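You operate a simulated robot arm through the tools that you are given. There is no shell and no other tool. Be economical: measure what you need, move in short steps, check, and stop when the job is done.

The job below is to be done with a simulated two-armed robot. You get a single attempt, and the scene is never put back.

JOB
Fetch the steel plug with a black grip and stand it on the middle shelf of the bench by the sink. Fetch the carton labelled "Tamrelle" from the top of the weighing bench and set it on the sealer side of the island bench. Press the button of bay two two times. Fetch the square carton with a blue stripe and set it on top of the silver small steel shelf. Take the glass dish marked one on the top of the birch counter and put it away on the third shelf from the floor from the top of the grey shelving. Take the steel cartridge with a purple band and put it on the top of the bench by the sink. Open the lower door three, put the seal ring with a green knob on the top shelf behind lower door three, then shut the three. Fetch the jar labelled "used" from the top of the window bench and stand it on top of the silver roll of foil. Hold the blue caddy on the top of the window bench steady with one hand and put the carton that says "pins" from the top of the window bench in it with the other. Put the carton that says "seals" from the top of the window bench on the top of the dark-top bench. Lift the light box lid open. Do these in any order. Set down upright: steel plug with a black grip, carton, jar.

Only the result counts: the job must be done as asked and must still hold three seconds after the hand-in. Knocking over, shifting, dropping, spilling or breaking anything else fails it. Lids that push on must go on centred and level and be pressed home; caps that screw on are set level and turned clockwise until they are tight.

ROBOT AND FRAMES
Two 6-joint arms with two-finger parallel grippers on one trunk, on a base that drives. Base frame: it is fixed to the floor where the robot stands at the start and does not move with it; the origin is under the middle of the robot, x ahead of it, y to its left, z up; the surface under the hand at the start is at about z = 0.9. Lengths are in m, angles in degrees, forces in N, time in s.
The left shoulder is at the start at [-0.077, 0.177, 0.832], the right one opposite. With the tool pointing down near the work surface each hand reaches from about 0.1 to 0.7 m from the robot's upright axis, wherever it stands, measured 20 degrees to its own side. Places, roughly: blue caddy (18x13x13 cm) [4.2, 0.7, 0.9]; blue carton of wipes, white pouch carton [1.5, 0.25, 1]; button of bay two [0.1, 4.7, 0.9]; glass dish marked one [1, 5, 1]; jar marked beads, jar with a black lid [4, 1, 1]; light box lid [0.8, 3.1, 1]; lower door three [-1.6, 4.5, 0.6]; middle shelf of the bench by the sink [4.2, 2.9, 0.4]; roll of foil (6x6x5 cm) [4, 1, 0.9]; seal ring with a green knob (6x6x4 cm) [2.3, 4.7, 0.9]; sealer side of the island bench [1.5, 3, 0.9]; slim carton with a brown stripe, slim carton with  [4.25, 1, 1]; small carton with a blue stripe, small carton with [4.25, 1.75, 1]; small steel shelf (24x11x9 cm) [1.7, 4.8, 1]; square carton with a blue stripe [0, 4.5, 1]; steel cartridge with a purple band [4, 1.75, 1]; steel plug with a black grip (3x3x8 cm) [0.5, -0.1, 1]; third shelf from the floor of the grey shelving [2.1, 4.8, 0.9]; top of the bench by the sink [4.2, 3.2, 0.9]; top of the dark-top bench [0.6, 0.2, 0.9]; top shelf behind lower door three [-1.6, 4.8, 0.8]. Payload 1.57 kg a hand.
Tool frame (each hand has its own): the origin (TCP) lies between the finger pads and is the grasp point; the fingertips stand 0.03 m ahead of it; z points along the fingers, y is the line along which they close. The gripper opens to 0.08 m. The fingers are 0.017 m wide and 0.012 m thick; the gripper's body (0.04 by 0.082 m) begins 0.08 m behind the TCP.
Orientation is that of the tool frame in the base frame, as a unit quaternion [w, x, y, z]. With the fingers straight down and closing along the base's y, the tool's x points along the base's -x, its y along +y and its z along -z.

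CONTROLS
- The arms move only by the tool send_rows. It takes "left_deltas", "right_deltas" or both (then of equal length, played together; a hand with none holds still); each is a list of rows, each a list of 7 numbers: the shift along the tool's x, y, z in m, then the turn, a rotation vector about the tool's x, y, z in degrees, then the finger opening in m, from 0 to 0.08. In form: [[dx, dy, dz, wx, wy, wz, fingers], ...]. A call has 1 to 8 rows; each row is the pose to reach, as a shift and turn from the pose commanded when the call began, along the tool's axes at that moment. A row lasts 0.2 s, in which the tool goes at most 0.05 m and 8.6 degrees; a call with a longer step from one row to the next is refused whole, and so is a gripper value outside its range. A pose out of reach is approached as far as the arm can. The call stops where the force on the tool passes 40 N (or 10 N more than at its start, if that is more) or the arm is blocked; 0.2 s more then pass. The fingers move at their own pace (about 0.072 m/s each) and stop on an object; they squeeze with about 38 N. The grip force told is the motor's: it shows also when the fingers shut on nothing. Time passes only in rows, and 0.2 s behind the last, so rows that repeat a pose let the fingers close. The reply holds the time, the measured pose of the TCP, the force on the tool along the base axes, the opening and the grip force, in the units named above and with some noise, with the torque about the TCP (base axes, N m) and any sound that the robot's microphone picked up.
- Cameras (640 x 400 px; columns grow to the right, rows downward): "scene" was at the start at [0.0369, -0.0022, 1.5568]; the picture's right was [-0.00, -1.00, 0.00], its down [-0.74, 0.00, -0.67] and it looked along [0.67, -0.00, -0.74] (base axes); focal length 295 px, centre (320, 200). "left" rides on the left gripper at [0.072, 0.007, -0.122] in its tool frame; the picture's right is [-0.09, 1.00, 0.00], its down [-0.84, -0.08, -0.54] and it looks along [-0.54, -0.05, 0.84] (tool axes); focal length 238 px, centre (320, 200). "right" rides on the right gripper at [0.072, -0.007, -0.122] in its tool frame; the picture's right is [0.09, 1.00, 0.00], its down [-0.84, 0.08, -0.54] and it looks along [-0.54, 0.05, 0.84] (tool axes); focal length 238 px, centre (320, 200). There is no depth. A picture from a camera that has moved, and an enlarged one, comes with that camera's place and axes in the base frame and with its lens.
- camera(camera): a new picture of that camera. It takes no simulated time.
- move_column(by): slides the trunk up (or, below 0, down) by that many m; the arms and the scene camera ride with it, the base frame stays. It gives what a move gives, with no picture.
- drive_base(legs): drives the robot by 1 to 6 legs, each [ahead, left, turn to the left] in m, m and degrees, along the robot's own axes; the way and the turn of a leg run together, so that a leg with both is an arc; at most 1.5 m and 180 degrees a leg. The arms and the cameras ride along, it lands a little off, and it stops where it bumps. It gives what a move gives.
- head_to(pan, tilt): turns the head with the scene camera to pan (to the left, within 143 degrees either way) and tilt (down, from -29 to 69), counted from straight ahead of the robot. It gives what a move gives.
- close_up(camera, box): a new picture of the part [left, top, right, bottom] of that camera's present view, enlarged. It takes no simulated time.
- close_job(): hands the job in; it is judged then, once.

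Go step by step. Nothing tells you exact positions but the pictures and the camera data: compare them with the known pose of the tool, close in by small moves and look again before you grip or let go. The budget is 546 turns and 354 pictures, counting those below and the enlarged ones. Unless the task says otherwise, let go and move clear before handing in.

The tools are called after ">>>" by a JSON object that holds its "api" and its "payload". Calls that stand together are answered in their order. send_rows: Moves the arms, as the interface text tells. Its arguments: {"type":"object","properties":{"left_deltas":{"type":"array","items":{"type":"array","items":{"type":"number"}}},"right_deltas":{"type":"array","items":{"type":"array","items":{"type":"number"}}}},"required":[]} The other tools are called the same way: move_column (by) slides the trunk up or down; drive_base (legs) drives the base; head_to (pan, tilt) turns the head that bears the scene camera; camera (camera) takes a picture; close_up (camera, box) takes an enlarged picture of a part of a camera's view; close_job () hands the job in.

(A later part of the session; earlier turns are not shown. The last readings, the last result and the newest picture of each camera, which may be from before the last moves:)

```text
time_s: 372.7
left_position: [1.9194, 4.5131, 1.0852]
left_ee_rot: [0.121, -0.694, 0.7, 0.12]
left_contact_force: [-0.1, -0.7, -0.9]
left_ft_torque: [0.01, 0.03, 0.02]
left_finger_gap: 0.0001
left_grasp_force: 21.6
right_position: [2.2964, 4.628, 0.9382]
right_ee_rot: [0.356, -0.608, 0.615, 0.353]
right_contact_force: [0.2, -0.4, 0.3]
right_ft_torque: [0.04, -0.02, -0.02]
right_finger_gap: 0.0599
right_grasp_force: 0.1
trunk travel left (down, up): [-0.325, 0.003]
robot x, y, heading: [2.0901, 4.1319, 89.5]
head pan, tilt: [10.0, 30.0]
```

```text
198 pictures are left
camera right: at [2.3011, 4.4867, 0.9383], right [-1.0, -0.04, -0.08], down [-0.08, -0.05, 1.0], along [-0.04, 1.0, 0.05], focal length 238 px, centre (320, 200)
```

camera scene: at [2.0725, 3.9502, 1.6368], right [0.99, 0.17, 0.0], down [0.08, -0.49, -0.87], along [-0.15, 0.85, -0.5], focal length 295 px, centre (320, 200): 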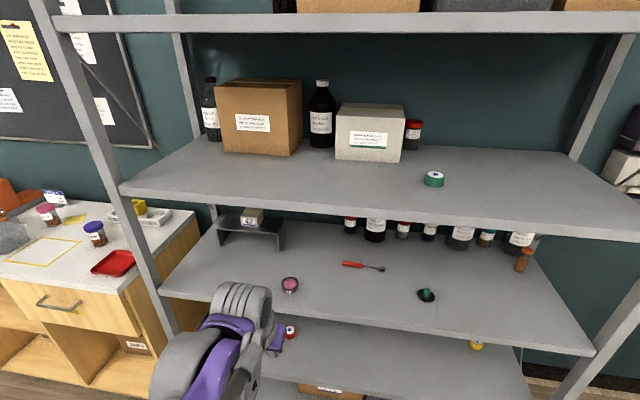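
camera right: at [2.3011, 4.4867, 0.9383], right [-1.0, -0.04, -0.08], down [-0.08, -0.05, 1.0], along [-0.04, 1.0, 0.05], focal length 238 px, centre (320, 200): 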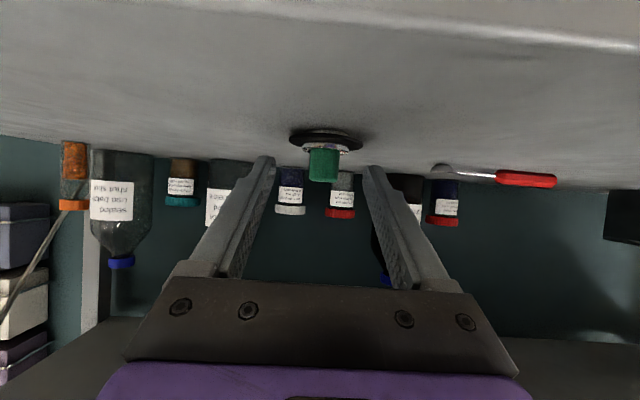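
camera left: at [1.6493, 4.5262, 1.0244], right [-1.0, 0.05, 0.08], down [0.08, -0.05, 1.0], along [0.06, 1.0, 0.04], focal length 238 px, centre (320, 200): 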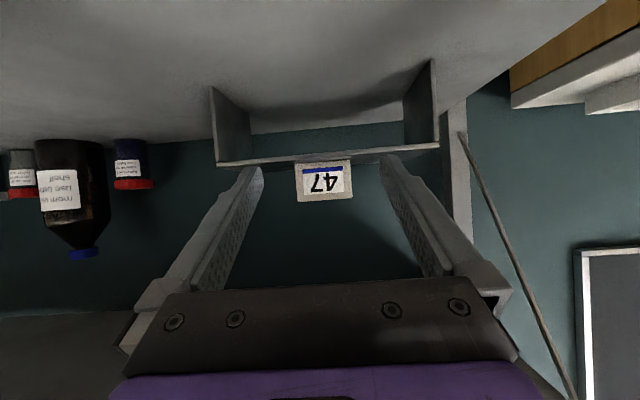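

>>> {"api": "send_rows", "payload": {"right_deltas": [[-0.002, 0, 0.004, 0, 0, 0, 0.03], [-0.002, 0, 0.004, 0, 0, 0, 0.0], [-0.002, 0, 0.004, 0, 0, 0, 0.0], [-0.002, 0, 0.004, 0, 0, 0, 0.0], [-0.02, 0, -0.008, 0, 0, 0, 0.0], [-0.06, 0, -0.03, 0, 0, 0, 0.0]]}}

>>> {"api": "camera", "payload": {"camera": "right"}}

```text
time_s: 374.1
left_position: [1.9189, 4.5114, 1.0861]
left_ee_rot: [0.12, -0.694, 0.699, 0.121]
left_contact_force: [0.3, 0.3, 0.2]
left_ft_torque: [0.02, 0.02, 0.01]
left_finger_gap: 0.0002
left_grasp_force: 21.6
right_position: [2.2954, 4.6315, 1.006]
right_ee_rot: [0.356, -0.608, 0.615, 0.353]
right_contact_force: [-0.2, -1.0, 0.1]
right_ft_torque: [0.03, -0.03, 0.01]
right_finger_gap: 0.0188
right_grasp_force: 33.1
trunk travel left (down, up): [-0.325, 0.003]
robot x, y, heading: [2.0857, 4.1313, 89.6]
head pan, tilt: [10.0, 30.0]
```

```text
197 pictures are left
camera right: at [2.2992, 4.4898, 1.005], right [-1.0, -0.04, -0.08], down [-0.08, -0.05, 1.0], along [-0.04, 1.0, 0.05], focal length 238 px, centre (320, 200)
```

right: 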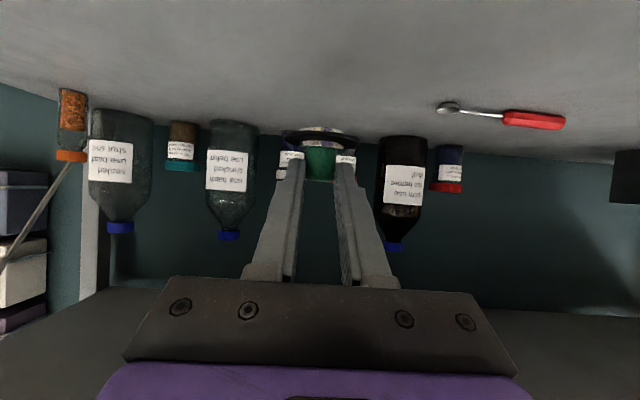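

Ring held. I'll back out and drive left along the aisle to the glass-door cabinet.

>>> {"api": "drive_base", "payload": {"legs": [[-0.28, 0, 0], [0, 1.4, 0], [0, 1.4, 0]]}}

>>> {"api": "head_to", "payload": {"pan": 40, "tilt": 30}}

>>> {"api": "camera", "payload": {"camera": "scene"}}

```text
time_s: 400.0
left_position: [-0.844, 4.3969, 1.0857]
left_ee_rot: [0.125, -0.671, 0.721, 0.116]
left_contact_force: [0.1, -0.4, 0.5]
left_ft_torque: [-0.02, -0.02, 0.02]
left_finger_gap: 0.0
left_grasp_force: 21.4
right_position: [-0.4619, 4.4938, 1.0052]
right_ee_rot: [0.366, -0.589, 0.633, 0.343]
right_contact_force: [-0.6, 0.5, -0.7]
right_ft_torque: [-0.01, 0.02, -0.01]
right_finger_gap: 0.0187
right_grasp_force: 32.9
trunk travel left (down, up): [-0.325, 0.003]
robot x, y, heading: [-0.6969, 4.0067, 86.0]
head pan, tilt: [10.0, 30.0]
```

```text
time_s: 401.0
left_position: [-0.844, 4.3972, 1.0844]
left_ee_rot: [0.124, -0.672, 0.721, 0.116]
left_contact_force: [0.0, 0.6, -0.5]
left_ft_torque: [-0.01, 0.0, -0.01]
left_finger_gap: 0.0002
left_grasp_force: 21.3
right_position: [-0.4619, 4.4935, 1.0054]
right_ee_rot: [0.366, -0.589, 0.634, 0.342]
right_contact_force: [-0.2, -0.6, -1.1]
right_ft_torque: [0.01, 0.02, -0.01]
right_finger_gap: 0.0189
right_grasp_force: 33.3
trunk travel left (down, up): [-0.325, 0.003]
robot x, y, heading: [-0.6971, 4.0046, 86.0]
head pan, tilt: [40.0, 30.0]
```

```text
196 pictures are left
camera scene: at [-0.7546, 4.0326, 1.6367], right [0.81, 0.59, 0.0], down [0.29, -0.4, -0.87], along [-0.51, 0.7, -0.5], focal length 295 px, centre (320, 200)
```

scene: 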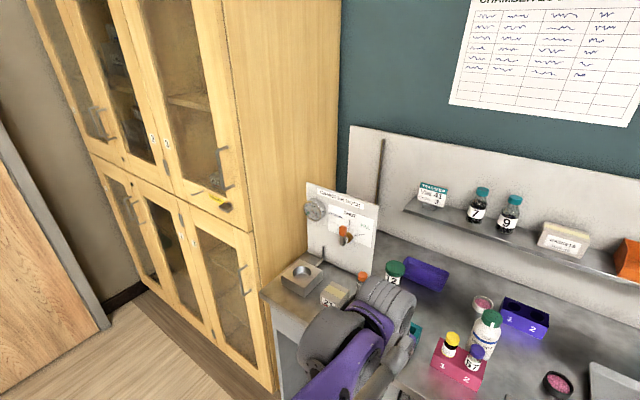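

The heading drifted and I'm close to the dock bench. I'll back off, straighten and continue to the cabinet.

>>> {"api": "drive_base", "payload": {"legs": [[-0.35, 0, 4], [0, 0.7, 0]]}}

>>> {"api": "head_to", "payload": {"pan": 5, "tilt": 25}}

>>> {"api": "camera", "payload": {"camera": "scene"}}

```text
time_s: 409.4
left_position: [-1.5817, 4.0269, 1.0859]
left_ee_rot: [-0.12, 0.7, -0.694, -0.121]
left_contact_force: [-0.7, 0.2, 0.7]
left_ft_torque: [0.0, 0.02, 0.01]
left_finger_gap: 0.0
left_grasp_force: 21.2
right_position: [-1.2077, 4.1544, 1.0055]
right_ee_rot: [-0.353, 0.614, -0.609, -0.357]
right_contact_force: [0.7, -0.5, -1.3]
right_ft_torque: [-0.02, -0.03, -0.01]
right_finger_gap: 0.0187
right_grasp_force: 32.7
trunk travel left (down, up): [-0.325, 0.003]
robot x, y, heading: [-1.4059, 3.6485, 90.4]
head pan, tilt: [40.0, 30.0]
```

```text
time_s: 410.4
left_position: [-1.5805, 4.0274, 1.0848]
left_ee_rot: [-0.119, 0.7, -0.693, -0.121]
left_contact_force: [0.1, 0.4, 0.5]
left_ft_torque: [0.04, 0.02, -0.02]
left_finger_gap: 0.0
left_grasp_force: 21.5
right_position: [-1.2077, 4.1541, 1.0055]
right_ee_rot: [-0.353, 0.613, -0.61, -0.356]
right_contact_force: [0.3, 0.3, -0.5]
right_ft_torque: [-0.02, 0.04, -0.01]
right_finger_gap: 0.0187
right_grasp_force: 32.9
trunk travel left (down, up): [-0.325, 0.003]
robot x, y, heading: [-1.4066, 3.647, 90.7]
head pan, tilt: [5.0, 25.0]
```

```text
195 pictures are left
camera scene: at [-1.4133, 3.6951, 1.6447], right [1.0, 0.1, 0.0], down [0.04, -0.42, -0.91], along [-0.09, 0.9, -0.42], focal length 295 px, centre (320, 200)
```

scene: 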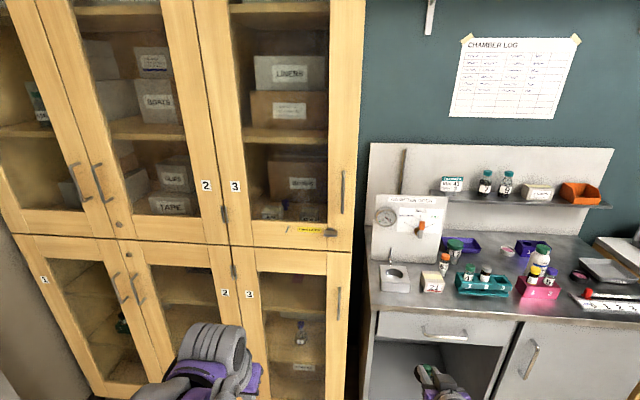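

Lower door 3 has a vertical handle on its right edge at about [-1.43, 4.48, 0.77–0.93], hinged on the left. I'll pull the ring hand in, pitch the left hand, and position the base.

>>> {"api": "send_rows", "payload": {"right_deltas": [[0.015, 0, -0.026, 0, 0, 0, 0], [0.03, 0, -0.052, 0, 0, 0, 0], [0.045, 0, -0.078, 0, 0, 0, 0], [0.05, 0, -0.09, 0, 0, 0, 0], [0.05, 0, -0.09, 0, 0, 0, 0], [0.05, 0, -0.09, 0, 0, 0, 0]], "left_deltas": [[0.0, 0, 0.0, 0, -8, 0, 0.0], [0.0, 0, 0.02, 0, -16, 0, 0.02], [0.0, 0, 0.04, 0, -24, 0, 0.04], [0.0, 0, 0.06, 0, -32, 0, 0.06], [0, 0, 0.08, 0, -40, 0, 0.06], [0, 0, 0.1, 0, -46, 0, 0.06]]}}

>>> {"api": "drive_base", "payload": {"legs": [[0, -0.08, -0.5], [0.15, 0, 0]]}}

>>> {"api": "camera", "payload": {"camera": "scene"}}

>>> {"api": "camera", "payload": {"camera": "left"}}

```text
time_s: 411.8
left_position: [-1.5816, 4.0627, 0.9924]
left_ee_rot: [-0.382, 0.597, -0.592, -0.385]
left_contact_force: [-0.5, -0.7, -1.1]
left_ft_torque: [0.01, -0.02, -0.01]
left_finger_gap: 0.0599
left_grasp_force: 0.1
right_position: [-1.2078, 4.0543, 1.004]
right_ee_rot: [-0.352, 0.614, -0.61, -0.356]
right_contact_force: [0.3, 0.0, -0.3]
right_ft_torque: [0.02, 0.01, 0.0]
right_finger_gap: 0.0186
right_grasp_force: 33.7
trunk travel left (down, up): [-0.325, 0.003]
robot x, y, heading: [-1.4019, 3.6482, 90.6]
head pan, tilt: [5.0, 25.0]
```

```text
time_s: 414.1
left_position: [-1.4973, 4.208, 0.9912]
left_ee_rot: [-0.383, 0.594, -0.594, -0.384]
left_contact_force: [-0.7, -0.4, -0.4]
left_ft_torque: [0.03, -0.03, -0.06]
left_finger_gap: 0.0599
left_grasp_force: 0.2
right_position: [-1.1236, 4.1969, 1.0051]
right_ee_rot: [0.354, -0.611, 0.612, 0.355]
right_contact_force: [0.6, 0.3, -0.2]
right_ft_torque: [-0.02, 0.02, 0.0]
right_finger_gap: 0.0185
right_grasp_force: 33.5
trunk travel left (down, up): [-0.325, 0.003]
robot x, y, heading: [-1.321, 3.7993, 90.2]
head pan, tilt: [5.0, 25.0]
```

```text
194 pictures are left
camera scene: at [-1.3325, 3.8414, 1.6444], right [1.0, 0.09, 0.0], down [0.04, -0.42, -0.91], along [-0.08, 0.9, -0.42], focal length 295 px, centre (320, 200)
```

scene: 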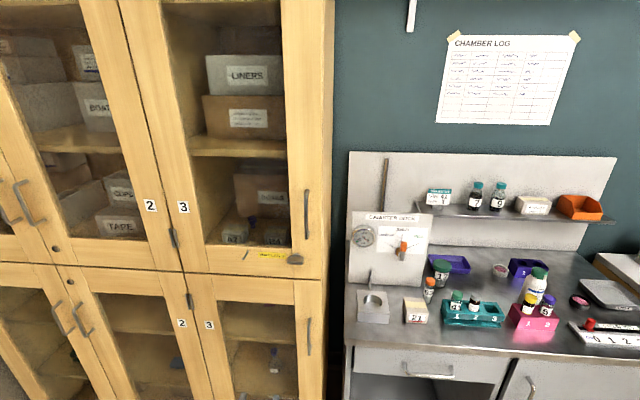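

```text
193 pictures are left
camera left: at [-1.5036, 4.0689, 0.977], right [-1.0, 0.04, 0.08], down [0.08, -0.15, 0.99], along [0.05, 0.99, 0.14], focal length 238 px, centre (320, 200)
```

left: 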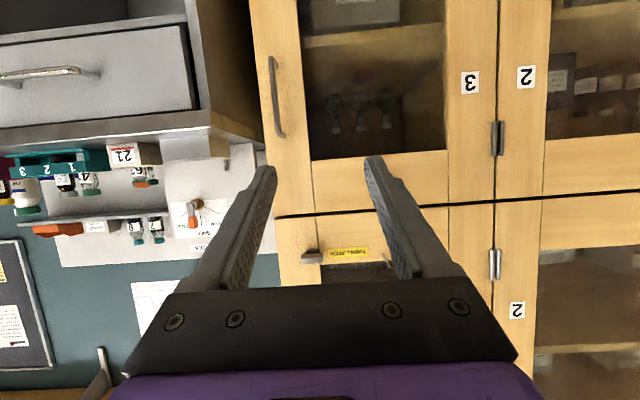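

The handle is at about [-1.426, 4.485, 0.80–0.92]. Move the left hand in front of it.

>>> {"api": "send_rows", "payload": {"left_deltas": [[0.006, -0.015, 0.045, 0, 0, 0, 0.06], [0.012, -0.03, 0.09, 0, 0, 0, 0.06], [0.018, -0.045, 0.135, 0, 0, 0, 0.06], [0.025, -0.06, 0.18, 0, 0, 0, 0.06], [0.0313, -0.071, 0.2247, 0, 0, 0, 0.06]]}}

>>> {"api": "camera", "payload": {"camera": "left"}}

```text
time_s: 415.4
left_position: [-1.4261, 4.4014, 0.8687]
left_ee_rot: [0.383, -0.594, 0.596, 0.382]
left_contact_force: [-0.5, 0.1, 0.4]
left_ft_torque: [-0.02, -0.02, -0.01]
left_finger_gap: 0.06
left_grasp_force: 0.2
right_position: [-1.1235, 4.1996, 1.005]
right_ee_rot: [0.354, -0.611, 0.613, 0.354]
right_contact_force: [-0.6, -0.7, -0.6]
right_ft_torque: [-0.01, -0.01, 0.01]
right_finger_gap: 0.0185
right_grasp_force: 33.3
trunk travel left (down, up): [-0.325, 0.003]
robot x, y, heading: [-1.3261, 3.7956, 90.3]
head pan, tilt: [5.0, 25.0]
```

```text
192 pictures are left
camera left: at [-1.4321, 4.2621, 0.8549], right [-1.0, 0.04, 0.08], down [0.08, -0.15, 0.99], along [0.05, 0.99, 0.14], focal length 238 px, centre (320, 200)
```

left: 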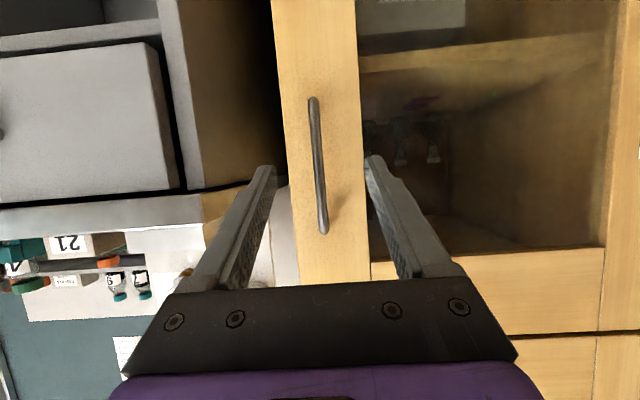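

>>> {"api": "send_rows", "payload": {"left_deltas": [[-0.01, -0.002, 0.022, 0, 0, 0, 0.06], [-0.02, -0.004, 0.044, 0, 0, 0, 0.06], [-0.029, -0.004, 0.0647, 0, 0, 0, 0.06], [-0.029, -0.004, 0.0647, 0, 0, 0, 0.02], [-0.029, -0.004, 0.0647, 0, 0, 0, 0.0], [-0.029, -0.004, 0.0647, 0, 0, 0, 0.0]]}}

>>> {"api": "camera", "payload": {"camera": "left"}}

```text
time_s: 416.8
left_position: [-1.423, 4.4725, 0.8695]
left_ee_rot: [-0.383, 0.594, -0.594, -0.383]
left_contact_force: [-2.2, 0.5, 1.5]
left_ft_torque: [0.11, 0.01, 0.03]
left_finger_gap: 0.0097
left_grasp_force: 28.4
right_position: [-1.1237, 4.1975, 1.0049]
right_ee_rot: [-0.354, 0.612, -0.612, -0.356]
right_contact_force: [-0.3, 0.2, 0.1]
right_ft_torque: [-0.04, -0.04, -0.01]
right_finger_gap: 0.0187
right_grasp_force: 33.0
trunk travel left (down, up): [-0.325, 0.003]
robot x, y, heading: [-1.3253, 3.7973, 89.8]
head pan, tilt: [5.0, 25.0]
```

```text
191 pictures are left
camera left: at [-1.4289, 4.3331, 0.8557], right [-1.0, 0.04, 0.08], down [0.08, -0.15, 0.99], along [0.05, 0.99, 0.14], focal length 238 px, centre (320, 200)
```

left: 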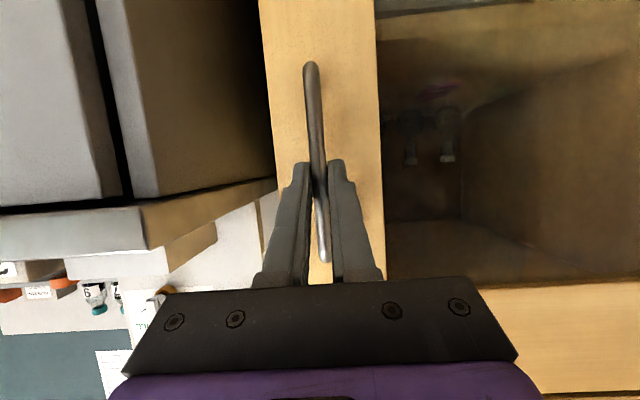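

Handle gripped. Pull along the door's arc (hinge near [-1.80, 4.52]).

>>> {"api": "send_rows", "payload": {"left_deltas": [[0.0134, 0.0054, -0.0298, 0, 0, 0, 0], [0.0267, 0.0135, -0.0592, 0, 0, 0, 0], [0.0395, 0.0245, -0.0875, 0, 0, 0, 0], [0.0518, 0.038, -0.1148, 0, 0, 0, 0], [0.0637, 0.0543, -0.1412, 0, 0, 0, 0], [0.075, 0.073, -0.1663, 0, 0, 0, 0]]}}

>>> {"api": "camera", "payload": {"camera": "scene"}}

>>> {"api": "camera", "payload": {"camera": "left"}}

```text
time_s: 417.8
left_position: [-1.4538, 4.3567, 0.882]
left_ee_rot: [0.381, -0.596, 0.598, 0.378]
left_contact_force: [11.4, -5.5, -21.9]
left_ft_torque: [-0.48, 0.37, -0.04]
left_finger_gap: 0.01
left_grasp_force: 28.2
left hand out of reach, approached as far as the arm can: row 4, 5
right_position: [-1.1235, 4.1985, 1.005]
right_ee_rot: [0.355, -0.61, 0.614, 0.353]
right_contact_force: [0.1, -0.1, -0.4]
right_ft_torque: [0.01, -0.03, 0.0]
right_finger_gap: 0.0188
right_grasp_force: 32.9
trunk travel left (down, up): [-0.325, 0.003]
robot x, y, heading: [-1.3257, 3.7983, 89.8]
head pan, tilt: [5.0, 25.0]
stopped in row 5 (left hand): the force on the tool passed its limit at 72 N (the readings are from after the stop); the commanded pose is now the measured one
```

```text
190 pictures are left
camera scene: at [-1.3327, 3.8432, 1.6446], right [1.0, 0.09, 0.0], down [0.04, -0.42, -0.91], along [-0.08, 0.9, -0.42], focal length 295 px, centre (320, 200)
```

scene: 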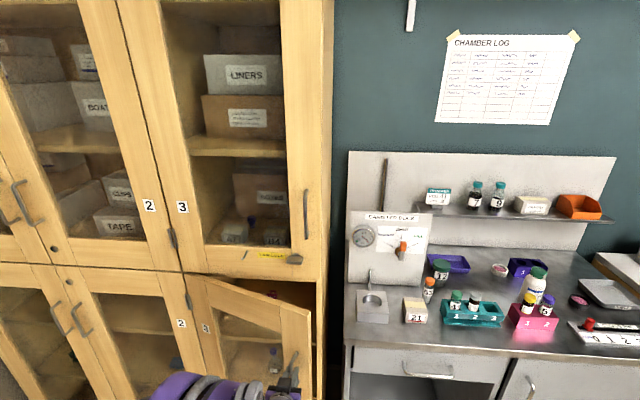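

```text
189 pictures are left
camera left: at [-1.461, 4.2166, 0.8686], right [-1.0, 0.05, 0.08], down [0.07, -0.14, 0.99], along [0.06, 0.99, 0.13], focal length 238 px, centre (320, 200)
```

left: 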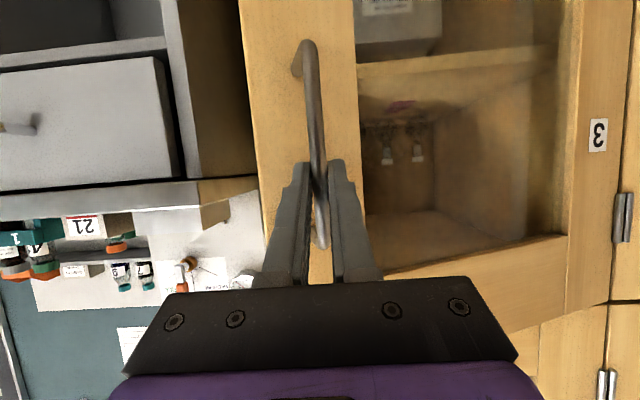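

Door is ajar ~18°. I'll use the base to pull it further along the chord of its arc.

>>> {"api": "drive_base", "payload": {"legs": [[-0.05, 0.026, 0], [-0.048, 0.036, 0]]}}

>>> {"api": "camera", "payload": {"camera": "scene"}}

```text
time_s: 419.4
left_position: [-1.5132, 4.2608, 0.8841]
left_ee_rot: [0.383, -0.593, 0.597, 0.38]
left_contact_force: [-1.2, 1.4, -1.2]
left_ft_torque: [-0.27, 0.37, -0.06]
left_finger_gap: 0.01
left_grasp_force: 28.3
right_position: [-1.183, 4.1008, 1.0059]
right_ee_rot: [0.354, -0.611, 0.612, 0.355]
right_contact_force: [-0.1, 0.3, -0.4]
right_ft_torque: [0.01, -0.04, 0.04]
right_finger_gap: 0.0186
right_grasp_force: 33.5
trunk travel left (down, up): [-0.325, 0.003]
robot x, y, heading: [-1.3879, 3.6975, 89.7]
head pan, tilt: [5.0, 25.0]
```

```text
188 pictures are left
camera scene: at [-1.3937, 3.7456, 1.645], right [1.0, 0.08, 0.0], down [0.04, -0.42, -0.91], along [-0.08, 0.9, -0.42], focal length 295 px, centre (320, 200)
```

scene: 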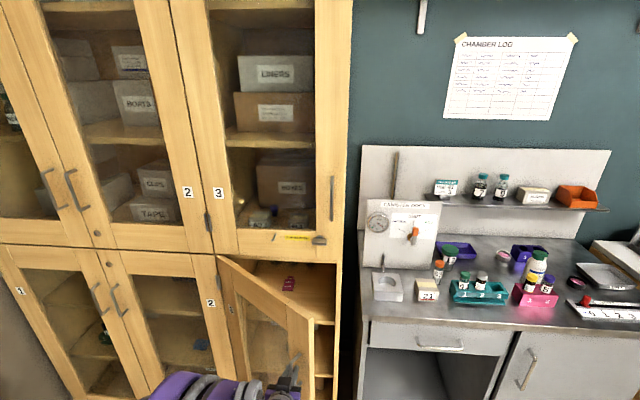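

Works well. Continue swinging it open with the base.

>>> {"api": "drive_base", "payload": {"legs": [[-0.034, 0.037, 0], [-0.031, 0.038, 0], [-0.024, 0.045, 0], [-0.019, 0.045, 0]]}}

>>> {"api": "camera", "payload": {"camera": "scene"}}

```text
time_s: 422.3
left_position: [-1.6777, 4.1506, 0.8828]
left_ee_rot: [0.383, -0.593, 0.599, 0.378]
left_contact_force: [0.6, -0.8, 5.1]
left_ft_torque: [-0.38, 0.49, -0.11]
left_finger_gap: 0.0101
left_grasp_force: 28.4
right_position: [-1.3463, 3.9911, 1.0056]
right_ee_rot: [0.355, -0.61, 0.614, 0.354]
right_contact_force: [0.0, -0.1, -0.3]
right_ft_torque: [0.0, -0.03, 0.0]
right_finger_gap: 0.0186
right_grasp_force: 32.6
trunk travel left (down, up): [-0.325, 0.003]
robot x, y, heading: [-1.5485, 3.589, 89.8]
head pan, tilt: [5.0, 25.0]
```

```text
187 pictures are left
camera scene: at [-1.5581, 3.6359, 1.6448], right [1.0, 0.08, 0.0], down [0.03, -0.42, -0.91], along [-0.07, 0.9, -0.42], focal length 295 px, centre (320, 200)
```

scene: 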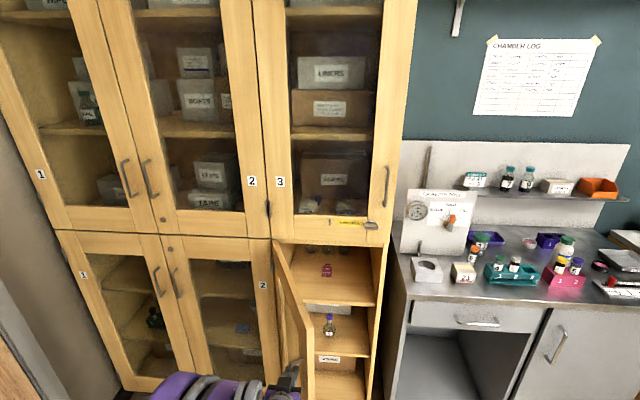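

>>> {"api": "drive_base", "payload": {"legs": [[-0.012, 0.048, 0], [-0.006, 0.049, 0], [0.0, 0.045, 0]]}}

>>> {"api": "camera", "payload": {"camera": "scene"}}

>>> {"api": "camera", "payload": {"camera": "left"}}

```text
time_s: 424.8
left_position: [-1.8187, 4.1336, 0.8839]
left_ee_rot: [0.384, -0.592, 0.599, 0.379]
left_contact_force: [-0.9, -20.4, -4.0]
left_ft_torque: [-0.37, 0.55, 0.01]
left_finger_gap: 0.0098
left_grasp_force: 27.6
right_position: [-1.4885, 3.9712, 1.0066]
right_ee_rot: [0.357, -0.608, 0.614, 0.355]
right_contact_force: [0.5, -0.6, -0.9]
right_ft_torque: [-0.03, -0.01, -0.01]
right_finger_gap: 0.0186
right_grasp_force: 33.2
trunk travel left (down, up): [-0.325, 0.003]
robot x, y, heading: [-1.6923, 3.5712, 89.9]
head pan, tilt: [5.0, 25.0]
```

```text
186 pictures are left
camera scene: at [-1.7009, 3.6167, 1.6448], right [1.0, 0.08, 0.0], down [0.03, -0.42, -0.91], along [-0.07, 0.9, -0.42], focal length 295 px, centre (320, 200)
```

scene: 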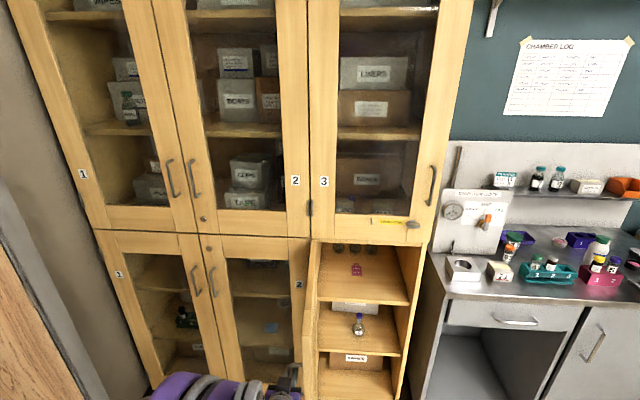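

```text
185 pictures are left
camera left: at [-1.8277, 3.9934, 0.8703], right [-1.0, 0.05, 0.08], down [0.07, -0.14, 0.99], along [0.06, 0.99, 0.14], focal length 238 px, centre (320, 200)
```

left: 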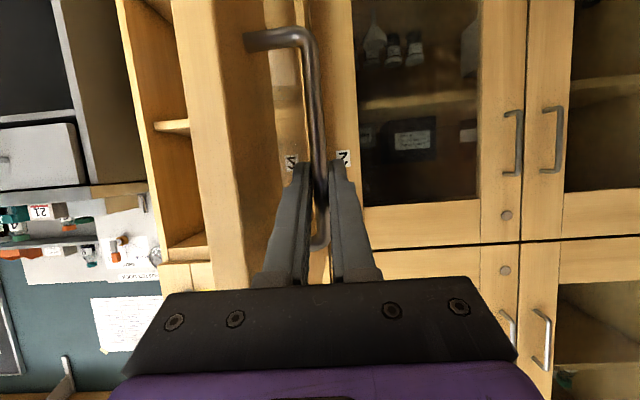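

Door is open ~88°. Release the handle with a small opening and back off.

>>> {"api": "send_rows", "payload": {"left_deltas": [[0, 0, 0, 0, 0, 0, 0.015], [0, 0, 0, 0, 0, 0, 0.028], [0, 0, 0, 0, 0, 0, 0.028]]}}

>>> {"api": "drive_base", "payload": {"legs": [[-0.15, 0, 0]]}}

>>> {"api": "camera", "payload": {"camera": "scene"}}

```text
time_s: 425.6
left_position: [-1.8193, 4.1344, 0.8832]
left_ee_rot: [0.383, -0.592, 0.6, 0.378]
left_contact_force: [0.0, -0.9, 0.8]
left_ft_torque: [-0.01, -0.03, 0.0]
left_finger_gap: 0.0277
left_grasp_force: 0.0
right_position: [-1.4895, 3.9752, 1.0048]
right_ee_rot: [0.356, -0.608, 0.615, 0.354]
right_contact_force: [0.7, -1.4, 0.2]
right_ft_torque: [0.0, -0.04, -0.03]
right_finger_gap: 0.0188
right_grasp_force: 32.8
trunk travel left (down, up): [-0.325, 0.003]
robot x, y, heading: [-1.6929, 3.5708, 89.6]
head pan, tilt: [5.0, 25.0]
```

```text
time_s: 427.0
left_position: [-1.8236, 3.9896, 0.8835]
left_ee_rot: [0.382, -0.594, 0.598, 0.379]
left_contact_force: [0.3, 0.4, -0.5]
left_ft_torque: [0.01, -0.03, -0.02]
left_finger_gap: 0.0282
left_grasp_force: 0.1
right_position: [-1.4914, 3.8315, 1.0055]
right_ee_rot: [0.355, -0.61, 0.613, 0.355]
right_contact_force: [0.2, -0.3, 1.0]
right_ft_torque: [0.0, -0.01, -0.01]
right_finger_gap: 0.0187
right_grasp_force: 32.4
trunk travel left (down, up): [-0.325, 0.003]
robot x, y, heading: [-1.6927, 3.4257, 89.9]
head pan, tilt: [5.0, 25.0]
```

```text
184 pictures are left
camera scene: at [-1.7015, 3.4747, 1.645], right [1.0, 0.09, 0.0], down [0.04, -0.42, -0.91], along [-0.08, 0.9, -0.42], focal length 295 px, centre (320, 200)
```

scene: 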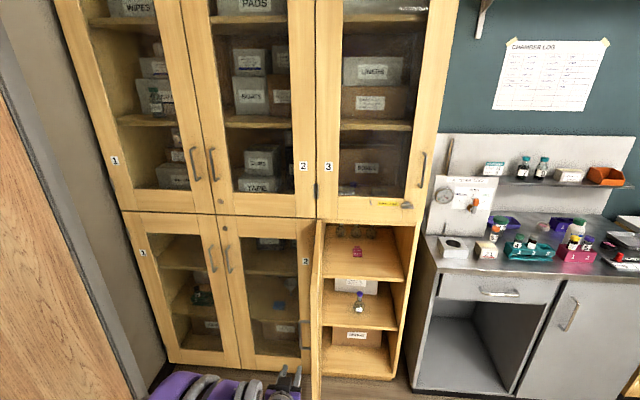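

Door stays open. The top shelf behind it is at z≈0.79, opening height to ~1.05. I'll fold the left hand up and move the base right, clear of the door.

>>> {"api": "send_rows", "payload": {"left_deltas": [[-0.02, 0, -0.04, 0, 8, 0, 0.0], [-0.04, 0, -0.08, 0, 16, 0, 0.0], [-0.065, 0, -0.12, 0, 24, 0, 0.0], [-0.09, 0, -0.16, 0, 32, 0, 0.0], [-0.115, 0, -0.2, 0, 40, 0, 0.0], [-0.14, 0, -0.235, 0, 48, 0, 0.0], [-0.165, 0, -0.27, 0, 56, 0, 0.0], [-0.191, 0, -0.305, 0, 64, 0, 0.0]]}}

>>> {"api": "drive_base", "payload": {"legs": [[0, -0.24, 0], [0.35, 0, 0]]}}

>>> {"api": "camera", "payload": {"camera": "scene"}}

>>> {"api": "camera", "payload": {"camera": "right"}}

```text
time_s: 428.8
left_position: [-1.8242, 3.7956, 1.1856]
left_ee_rot: [0.007, -0.704, 0.71, 0.006]
left_contact_force: [-0.1, -1.0, -0.9]
left_ft_torque: [-0.01, -0.01, -0.04]
left_finger_gap: 0.0
left_grasp_force: 21.4
right_position: [-1.4927, 3.8305, 1.0045]
right_ee_rot: [0.354, -0.611, 0.613, 0.355]
right_contact_force: [0.6, 0.4, 0.0]
right_ft_torque: [-0.03, -0.01, -0.02]
right_finger_gap: 0.0186
right_grasp_force: 32.8
trunk travel left (down, up): [-0.325, 0.003]
robot x, y, heading: [-1.6925, 3.424, 90.3]
head pan, tilt: [5.0, 25.0]
```

```text
time_s: 433.3
left_position: [-1.5898, 4.1332, 1.1838]
left_ee_rot: [0.008, -0.707, 0.707, 0.007]
left_contact_force: [0.1, -0.2, 1.2]
left_ft_torque: [0.0, -0.01, -0.01]
left_finger_gap: 0.0
left_grasp_force: 21.1
right_position: [-1.2578, 4.1696, 1.006]
right_ee_rot: [-0.353, 0.613, -0.61, -0.356]
right_contact_force: [0.0, 0.1, -0.8]
right_ft_torque: [0.0, 0.01, 0.02]
right_finger_gap: 0.0184
right_grasp_force: 32.1
trunk travel left (down, up): [-0.325, 0.003]
robot x, y, heading: [-1.4575, 3.7677, 90.5]
head pan, tilt: [5.0, 25.0]
```

```text
183 pictures are left
camera scene: at [-1.4656, 3.8121, 1.6445], right [1.0, 0.09, 0.0], down [0.04, -0.42, -0.91], along [-0.08, 0.9, -0.42], focal length 295 px, centre (320, 200)
```

scene: 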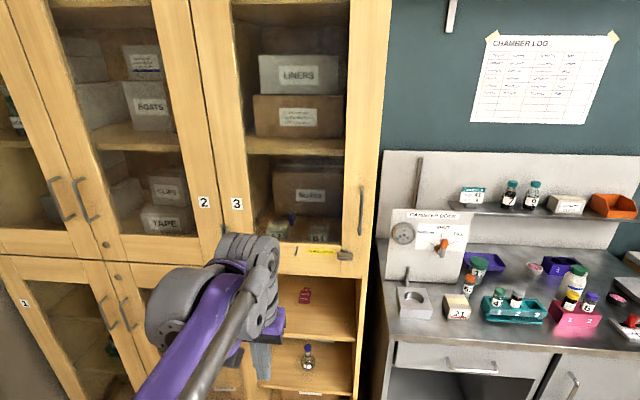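

```text
182 pictures are left
camera right: at [-1.2521, 4.0281, 1.0041], right [-1.0, -0.05, -0.08], down [-0.08, -0.05, 1.0], along [-0.05, 1.0, 0.05], focal length 238 px, centre (320, 200)
```

right: 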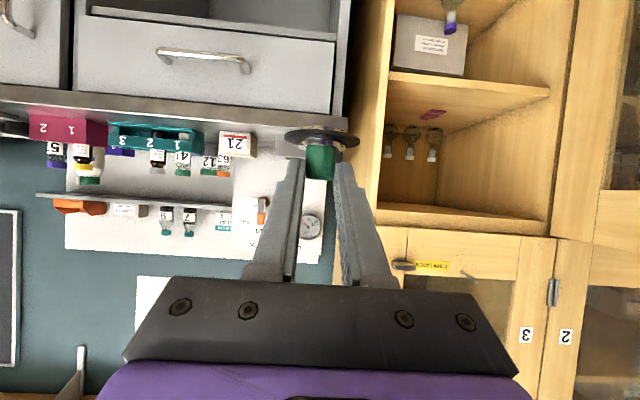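

I'll raise the left hand out of the way and swing the ring in front of the opening.

>>> {"api": "send_rows", "payload": {"left_deltas": [[0.02, 0, -0.03, 0, 0, 0, 0], [0.04, 0.02, -0.06, 0, 0, 0, 0], [0.06, 0.03, -0.09, 0, 0, 0, 0], [0.08, 0.04, -0.11, 0, 0, 0, 0], [0.08, 0.04, -0.11, 0, 0, 0, 0], [0.08, 0.04, -0.11, 0, 0, 0, 0]], "right_deltas": [[0.0, 0.0, 0.0, 0, 0, 0, 0], [0.0, 0.0, 0.0, 0, 0, 0, 0], [0.0, 0.045, 0.02, 0, 0, 0, 0], [0.003, 0.09, 0.04, 0, 0, 0, 0], [0.006, 0.135, 0.06, 0, 0, 0, 0], [0.008, 0.18, 0.08, 0, 0, 0, 0]]}}

>>> {"api": "send_rows", "payload": {"right_deltas": [[0.0, 0.035, 0.01, 0, 0, 0, 0], [0.0, 0.072, 0.017, 0, 0, 0, 0], [0.0, 0.072, 0.017, 0, 0, 0, 0]]}}

>>> {"api": "camera", "payload": {"camera": "right"}}

>>> {"api": "camera", "payload": {"camera": "scene"}}

```text
time_s: 434.7
left_position: [-1.6305, 4.054, 1.2959]
left_ee_rot: [0.008, -0.707, 0.707, 0.006]
left_contact_force: [0.3, -0.6, 0.3]
left_ft_torque: [-0.03, 0.01, 0.02]
left_finger_gap: 0.0
left_grasp_force: 21.5
right_position: [-1.4388, 4.2362, 0.9561]
right_ee_rot: [-0.353, 0.613, -0.61, -0.356]
right_contact_force: [-0.3, 0.5, 0.0]
right_ft_torque: [-0.02, -0.02, 0.01]
right_finger_gap: 0.0186
right_grasp_force: 33.3
trunk travel left (down, up): [-0.325, 0.003]
robot x, y, heading: [-1.4547, 3.7652, 90.3]
head pan, tilt: [5.0, 25.0]
```

```text
time_s: 435.5
left_position: [-1.6293, 4.054, 1.2955]
left_ee_rot: [-0.007, 0.707, -0.707, -0.008]
left_contact_force: [0.3, 0.7, 1.1]
left_ft_torque: [-0.04, 0.03, -0.01]
left_finger_gap: 0.0
left_grasp_force: 21.2
right_position: [-1.5097, 4.2495, 0.9511]
right_ee_rot: [-0.354, 0.612, -0.611, -0.356]
right_contact_force: [0.0, -0.1, -0.7]
right_ft_torque: [-0.03, 0.01, -0.01]
right_finger_gap: 0.0184
right_grasp_force: 32.5
trunk travel left (down, up): [-0.325, 0.003]
robot x, y, heading: [-1.4575, 3.7677, 90.5]
head pan, tilt: [5.0, 25.0]
```

```text
181 pictures are left
camera right: at [-1.5031, 4.1078, 0.9504], right [-1.0, -0.05, -0.08], down [-0.07, -0.05, 1.0], along [-0.05, 1.0, 0.05], focal length 238 px, centre (320, 200)
```

right: 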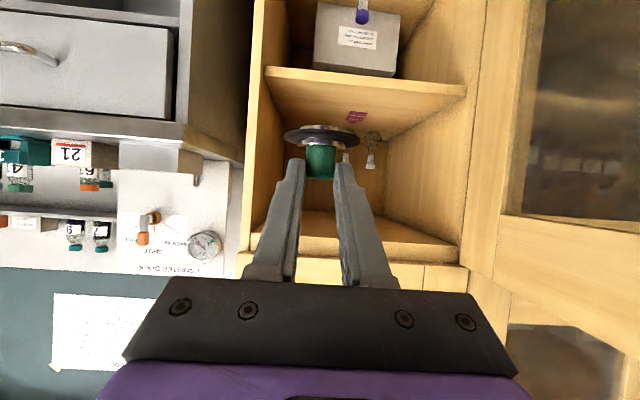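

```text
180 pictures are left
camera scene: at [-1.4647, 3.8123, 1.6447], right [1.0, 0.09, 0.0], down [0.04, -0.42, -0.91], along [-0.08, 0.9, -0.42], focal length 295 px, centre (320, 200)
```

scene: 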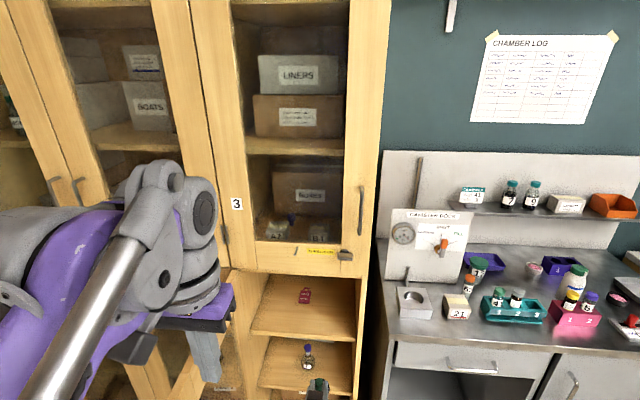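

>>> {"api": "drive_base", "payload": {"legs": [[0.13, -0.03, -0.4]]}}

>>> {"api": "send_rows", "payload": {"right_deltas": [[-0.008, 0.01, 0.04, 0, 0, 0, 0], [-0.015, 0.02, 0.08, 0, 0, 0, 0], [-0.025, 0.03, 0.115, 0, 0, 0, 0]]}}

>>> {"api": "camera", "payload": {"camera": "right"}}

>>> {"api": "camera", "payload": {"camera": "scene"}}

```text
time_s: 436.8
left_position: [-1.5971, 4.178, 1.2947]
left_ee_rot: [0.008, -0.705, 0.709, 0.007]
left_contact_force: [0.1, -0.2, 0.3]
left_ft_torque: [-0.04, 0.03, 0.0]
left_finger_gap: 0.0
left_grasp_force: 21.4
right_position: [-1.4775, 4.3761, 0.9507]
right_ee_rot: [0.354, -0.611, 0.612, 0.355]
right_contact_force: [-0.2, 0.1, -0.4]
right_ft_torque: [0.01, 0.01, 0.0]
right_finger_gap: 0.0186
right_grasp_force: 32.9
trunk travel left (down, up): [-0.325, 0.003]
robot x, y, heading: [-1.4241, 3.8918, 90.4]
head pan, tilt: [5.0, 25.0]
```

```text
time_s: 437.6
left_position: [-1.5996, 4.1801, 1.2949]
left_ee_rot: [0.008, -0.705, 0.709, 0.006]
left_contact_force: [0.4, -0.1, 0.0]
left_ft_torque: [-0.01, -0.02, -0.02]
left_finger_gap: 0.0
left_grasp_force: 21.2
right_position: [-1.5059, 4.4904, 0.9133]
right_ee_rot: [0.355, -0.611, 0.612, 0.355]
right_contact_force: [0.5, -0.7, -0.7]
right_ft_torque: [-0.03, -0.01, -0.03]
right_finger_gap: 0.0184
right_grasp_force: 33.4
trunk travel left (down, up): [-0.325, 0.003]
robot x, y, heading: [-1.4282, 3.8962, 90.1]
head pan, tilt: [5.0, 25.0]
```

```text
179 pictures are left
camera right: at [-1.4994, 4.3486, 0.9126], right [-1.0, -0.05, -0.08], down [-0.08, -0.05, 1.0], along [-0.05, 1.0, 0.05], focal length 238 px, centre (320, 200)
```

right: 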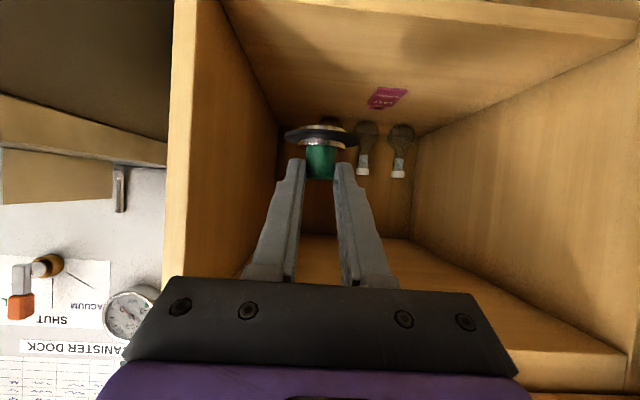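

```text
178 pictures are left
camera scene: at [-1.4358, 3.9399, 1.6447], right [1.0, 0.09, 0.0], down [0.04, -0.42, -0.91], along [-0.08, 0.9, -0.42], focal length 295 px, centre (320, 200)
```

scene: 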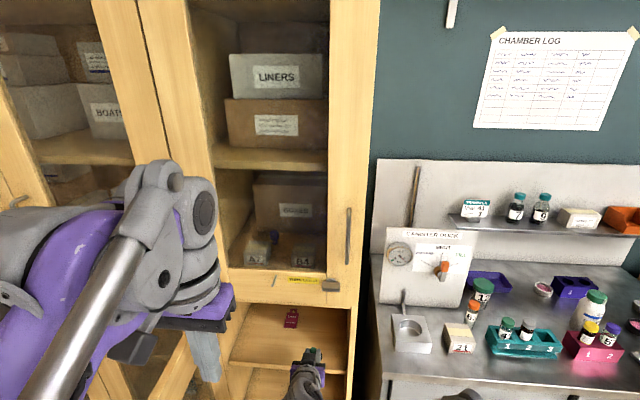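

>>> {"api": "send_rows", "payload": {"right_deltas": [[0, 0.01, 0.04, 0, 0, 0, 0], [0, 0.02, 0.08, 0, 0, 0, 0], [0, 0.034, 0.12, 0, 0, 0, 0]]}}

>>> {"api": "camera", "payload": {"camera": "right"}}

```text
time_s: 438.4
left_position: [-1.5984, 4.1817, 1.2963]
left_ee_rot: [0.007, -0.705, 0.709, 0.006]
left_contact_force: [0.4, 0.2, -0.2]
left_ft_torque: [0.0, 0.01, -0.01]
left_finger_gap: 0.0
left_grasp_force: 21.7
right_position: [-1.5376, 4.594, 0.8549]
right_ee_rot: [0.354, -0.612, 0.612, 0.355]
right_contact_force: [0.3, -0.2, 0.4]
right_ft_torque: [0.0, 0.0, 0.01]
right_finger_gap: 0.0186
right_grasp_force: 32.9
trunk travel left (down, up): [-0.325, 0.003]
robot x, y, heading: [-1.4294, 3.8933, 90.1]
head pan, tilt: [5.0, 25.0]
```

```text
177 pictures are left
camera right: at [-1.5334, 4.4519, 0.8541], right [-1.0, -0.05, -0.08], down [-0.08, -0.05, 1.0], along [-0.05, 1.0, 0.05], focal length 238 px, centre (320, 200)
```

right: 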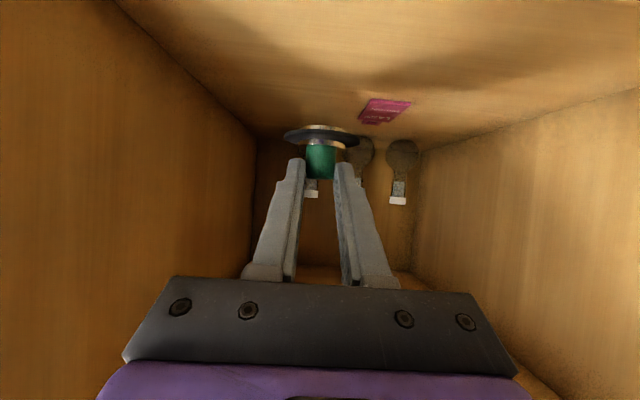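

Inside and clear. Lower slowly to contact.

>>> {"api": "send_rows", "payload": {"right_deltas": [[0.009, 0, 0.005, 0, 0, 0, 0], [0.015, 0, 0.0085, 0, 0, 0, 0], [0.02, 0, 0.0115, 0, 0, 0, 0], [0.024, 0, 0.0138, 0, 0, 0, 0], [0.028, 0, 0.016, 0, 0, 0, 0], [0.032, 0, 0.0185, 0, 0, 0, 0], [0.036, 0, 0.021, 0, 0, 0, 0]]}}

>>> {"api": "camera", "payload": {"camera": "right"}}

```text
time_s: 440.0
left_position: [-1.5986, 4.1789, 1.2957]
left_ee_rot: [0.008, -0.705, 0.709, 0.007]
left_contact_force: [-0.5, -0.8, -0.3]
left_ft_torque: [0.01, -0.03, -0.01]
left_finger_gap: 0.0
left_grasp_force: 21.2
right_position: [-1.5409, 4.5921, 0.8144]
right_ee_rot: [0.354, -0.611, 0.612, 0.355]
right_contact_force: [0.1, -0.5, -1.4]
right_ft_torque: [-0.01, -0.01, -0.03]
right_finger_gap: 0.0188
right_grasp_force: 32.7
trunk travel left (down, up): [-0.325, 0.003]
robot x, y, heading: [-1.4249, 3.8888, 90.0]
head pan, tilt: [5.0, 25.0]
```

```text
176 pictures are left
camera right: at [-1.5352, 4.4502, 0.813], right [-1.0, -0.05, -0.08], down [-0.08, -0.05, 1.0], along [-0.05, 1.0, 0.05], focal length 238 px, centre (320, 200)
```

right: 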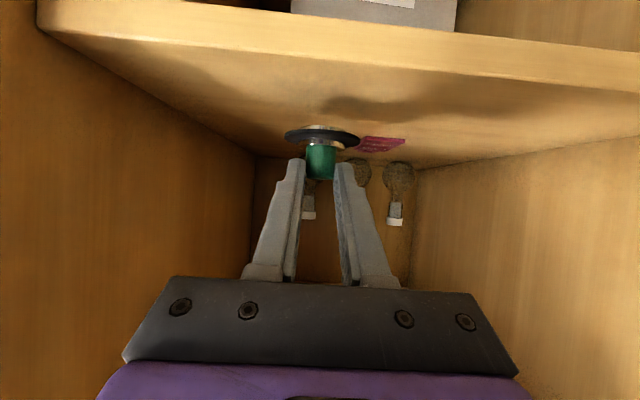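

>>> {"api": "send_rows", "payload": {"right_deltas": [[0.006, 0, 0.0035, 0, 0, 0, 0], [0.011, 0, 0.0064, 0, 0, 0, 0], [0.015, 0, 0.0087, 0, 0, 0, 0], [0.019, 0, 0.011, 0, 0, 0, 0], [0.023, 0, 0.0133, 0, 0, 0, 0], [0.027, 0, 0.0156, 0, 0, 0, 0], [0.031, 0, 0.018, 0, 0, 0, 0]]}}

>>> {"api": "camera", "payload": {"camera": "right"}}

```text
time_s: 441.6
left_position: [-1.5976, 4.1764, 1.2973]
left_ee_rot: [0.009, -0.705, 0.709, 0.009]
left_contact_force: [0.2, 0.2, -0.4]
left_ft_torque: [0.01, 0.0, 0.0]
left_finger_gap: 0.0
left_grasp_force: 21.7
right_position: [-1.5408, 4.5923, 0.7837]
right_ee_rot: [-0.355, 0.612, -0.61, -0.358]
right_contact_force: [0.3, 4.9, 36.7]
right_ft_torque: [0.94, -0.03, 0.0]
right_finger_gap: 0.019
right_grasp_force: 33.4
trunk travel left (down, up): [-0.325, 0.003]
robot x, y, heading: [-1.4296, 3.8911, 90.0]
head pan, tilt: [5.0, 25.0]
```

```text
175 pictures are left
camera right: at [-1.5348, 4.4513, 0.7815], right [-1.0, -0.05, -0.08], down [-0.08, -0.06, 1.0], along [-0.05, 1.0, 0.06], focal length 238 px, centre (320, 200)
```

right: 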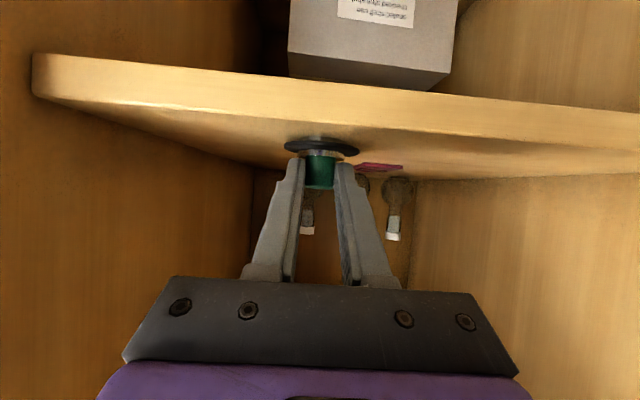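

Contact with the shelf. Open and withdraw straight back.

>>> {"api": "send_rows", "payload": {"right_deltas": [[-0.002, 0, -0.001, 0, 0, 0, 0.03], [-0.002, 0, -0.001, 0, 0, 0, 0.05], [-0.002, 0, -0.001, 0, 0, 0, 0.05], [-0.006, 0, -0.006, 0, 0, 0, 0.05], [0.012, 0, -0.045, 0, 0, 0, 0.05], [0.03, 0, -0.08, 0, 0, 0, 0.05], [0.05, 0, -0.12, 0, 0, 0, 0.05]]}}

>>> {"api": "camera", "payload": {"camera": "right"}}

```text
time_s: 443.2
left_position: [-1.5991, 4.1791, 1.2959]
left_ee_rot: [0.008, -0.705, 0.709, 0.007]
left_contact_force: [-0.3, 0.2, 0.1]
left_ft_torque: [0.02, 0.0, 0.0]
left_finger_gap: 0.0
left_grasp_force: 21.1
right_position: [-1.5406, 4.4619, 0.7914]
right_ee_rot: [0.354, -0.612, 0.612, 0.355]
right_contact_force: [0.3, 0.4, -0.1]
right_ft_torque: [0.02, 0.0, 0.0]
right_finger_gap: 0.0499
right_grasp_force: 0.1
trunk travel left (down, up): [-0.325, 0.003]
robot x, y, heading: [-1.4286, 3.892, 89.9]
head pan, tilt: [5.0, 25.0]
```

```text
174 pictures are left
camera right: at [-1.5349, 4.3199, 0.7905], right [-1.0, -0.05, -0.08], down [-0.08, -0.06, 1.0], along [-0.05, 1.0, 0.05], focal length 238 px, centre (320, 200)
```

right: 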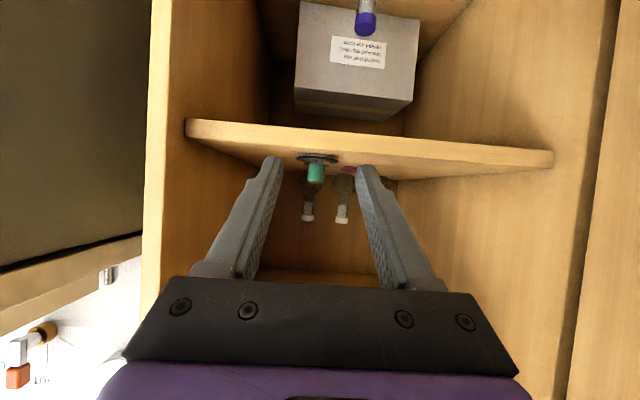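

The ring is on the top shelf. Now to shut the door: I'll back off, move left, and put the closed left fist on the outer (left) side of the open door.

>>> {"api": "drive_base", "payload": {"legs": [[-0.32, 0, 0], [0, 0.32, 0]]}}

>>> {"api": "send_rows", "payload": {"left_deltas": [[-0.02, 0, 0.04, 0, -8.5, 0, 0], [-0.04, 0, 0.08, 0, -17, 0, 0], [-0.06, 0, 0.12, 0, -25.5, 0, 0], [-0.09, 0, 0.16, 0, -34, 0, 0], [-0.12, 0, 0.2, 0, -42.5, 0, 0], [-0.15, 0, 0.24, 0, -51, 0, 0], [-0.18, 0, 0.28, 0, -59.5, 0, 0], [-0.21, 0, 0.31, 0, -65, 0, 0]]}}

>>> {"api": "head_to", "payload": {"pan": 10, "tilt": 35}}

>>> {"api": "camera", "payload": {"camera": "scene"}}

```text
time_s: 448.3
left_position: [-1.9113, 3.8693, 1.2959]
left_ee_rot: [0.007, -0.705, 0.709, 0.008]
left_contact_force: [-0.1, -0.1, -0.3]
left_ft_torque: [-0.02, 0.0, 0.03]
left_finger_gap: 0.0
left_grasp_force: 21.3
right_position: [-1.8544, 4.1532, 0.792]
right_ee_rot: [0.354, -0.61, 0.615, 0.352]
right_contact_force: [37.4, -8.0, -0.2]
right_ft_torque: [-0.12, -0.34, -0.95]
right_finger_gap: 0.0173
right_grasp_force: 0.1
trunk travel left (down, up): [-0.325, 0.003]
robot x, y, heading: [-1.7453, 3.5831, 90.2]
head pan, tilt: [5.0, 25.0]
```

```text
time_s: 450.1
left_position: [-1.9125, 4.0835, 0.9929]
left_ee_rot: [0.387, -0.591, 0.593, 0.387]
left_contact_force: [1.3, -8.4, 6.8]
left_ft_torque: [0.2, -0.07, -0.08]
left_finger_gap: 0.0
left_grasp_force: 21.1
right_position: [-1.8512, 4.1527, 0.7906]
right_ee_rot: [0.357, -0.608, 0.616, 0.351]
right_contact_force: [31.3, -2.2, -0.5]
right_ft_torque: [-0.05, -0.27, -0.9]
right_finger_gap: 0.0219
right_grasp_force: 0.1
trunk travel left (down, up): [-0.325, 0.003]
robot x, y, heading: [-1.7446, 3.5829, 90.0]
head pan, tilt: [5.0, 25.0]
```

```text
time_s: 450.8
left_position: [-1.9126, 4.0838, 0.9917]
left_ee_rot: [0.387, -0.591, 0.594, 0.385]
left_contact_force: [-0.4, -5.6, 2.4]
left_ft_torque: [0.02, -0.03, -0.03]
left_finger_gap: 0.0
left_grasp_force: 21.3
right_position: [-1.8511, 4.1523, 0.7913]
right_ee_rot: [0.356, -0.609, 0.616, 0.35]
right_contact_force: [32.7, -5.4, -0.1]
right_ft_torque: [-0.02, -0.29, -0.83]
right_finger_gap: 0.0219
right_grasp_force: 0.0
trunk travel left (down, up): [-0.325, 0.003]
robot x, y, heading: [-1.7452, 3.5819, 89.9]
head pan, tilt: [10.0, 35.0]
```

```text
173 pictures are left
camera scene: at [-1.756, 3.6224, 1.629], right [0.98, 0.18, 0.0], down [0.1, -0.56, -0.82], along [-0.15, 0.81, -0.57], focal length 295 px, centre (320, 200)
```

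scene: 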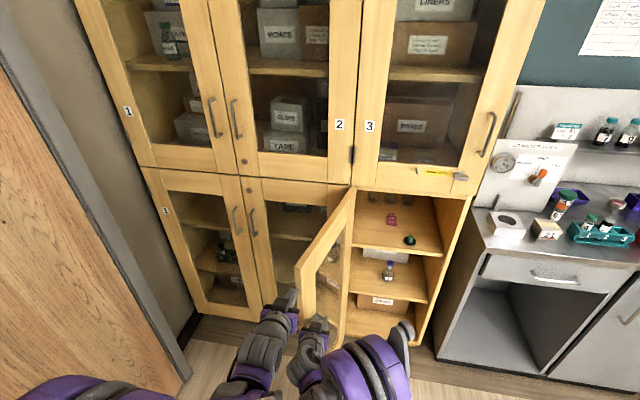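

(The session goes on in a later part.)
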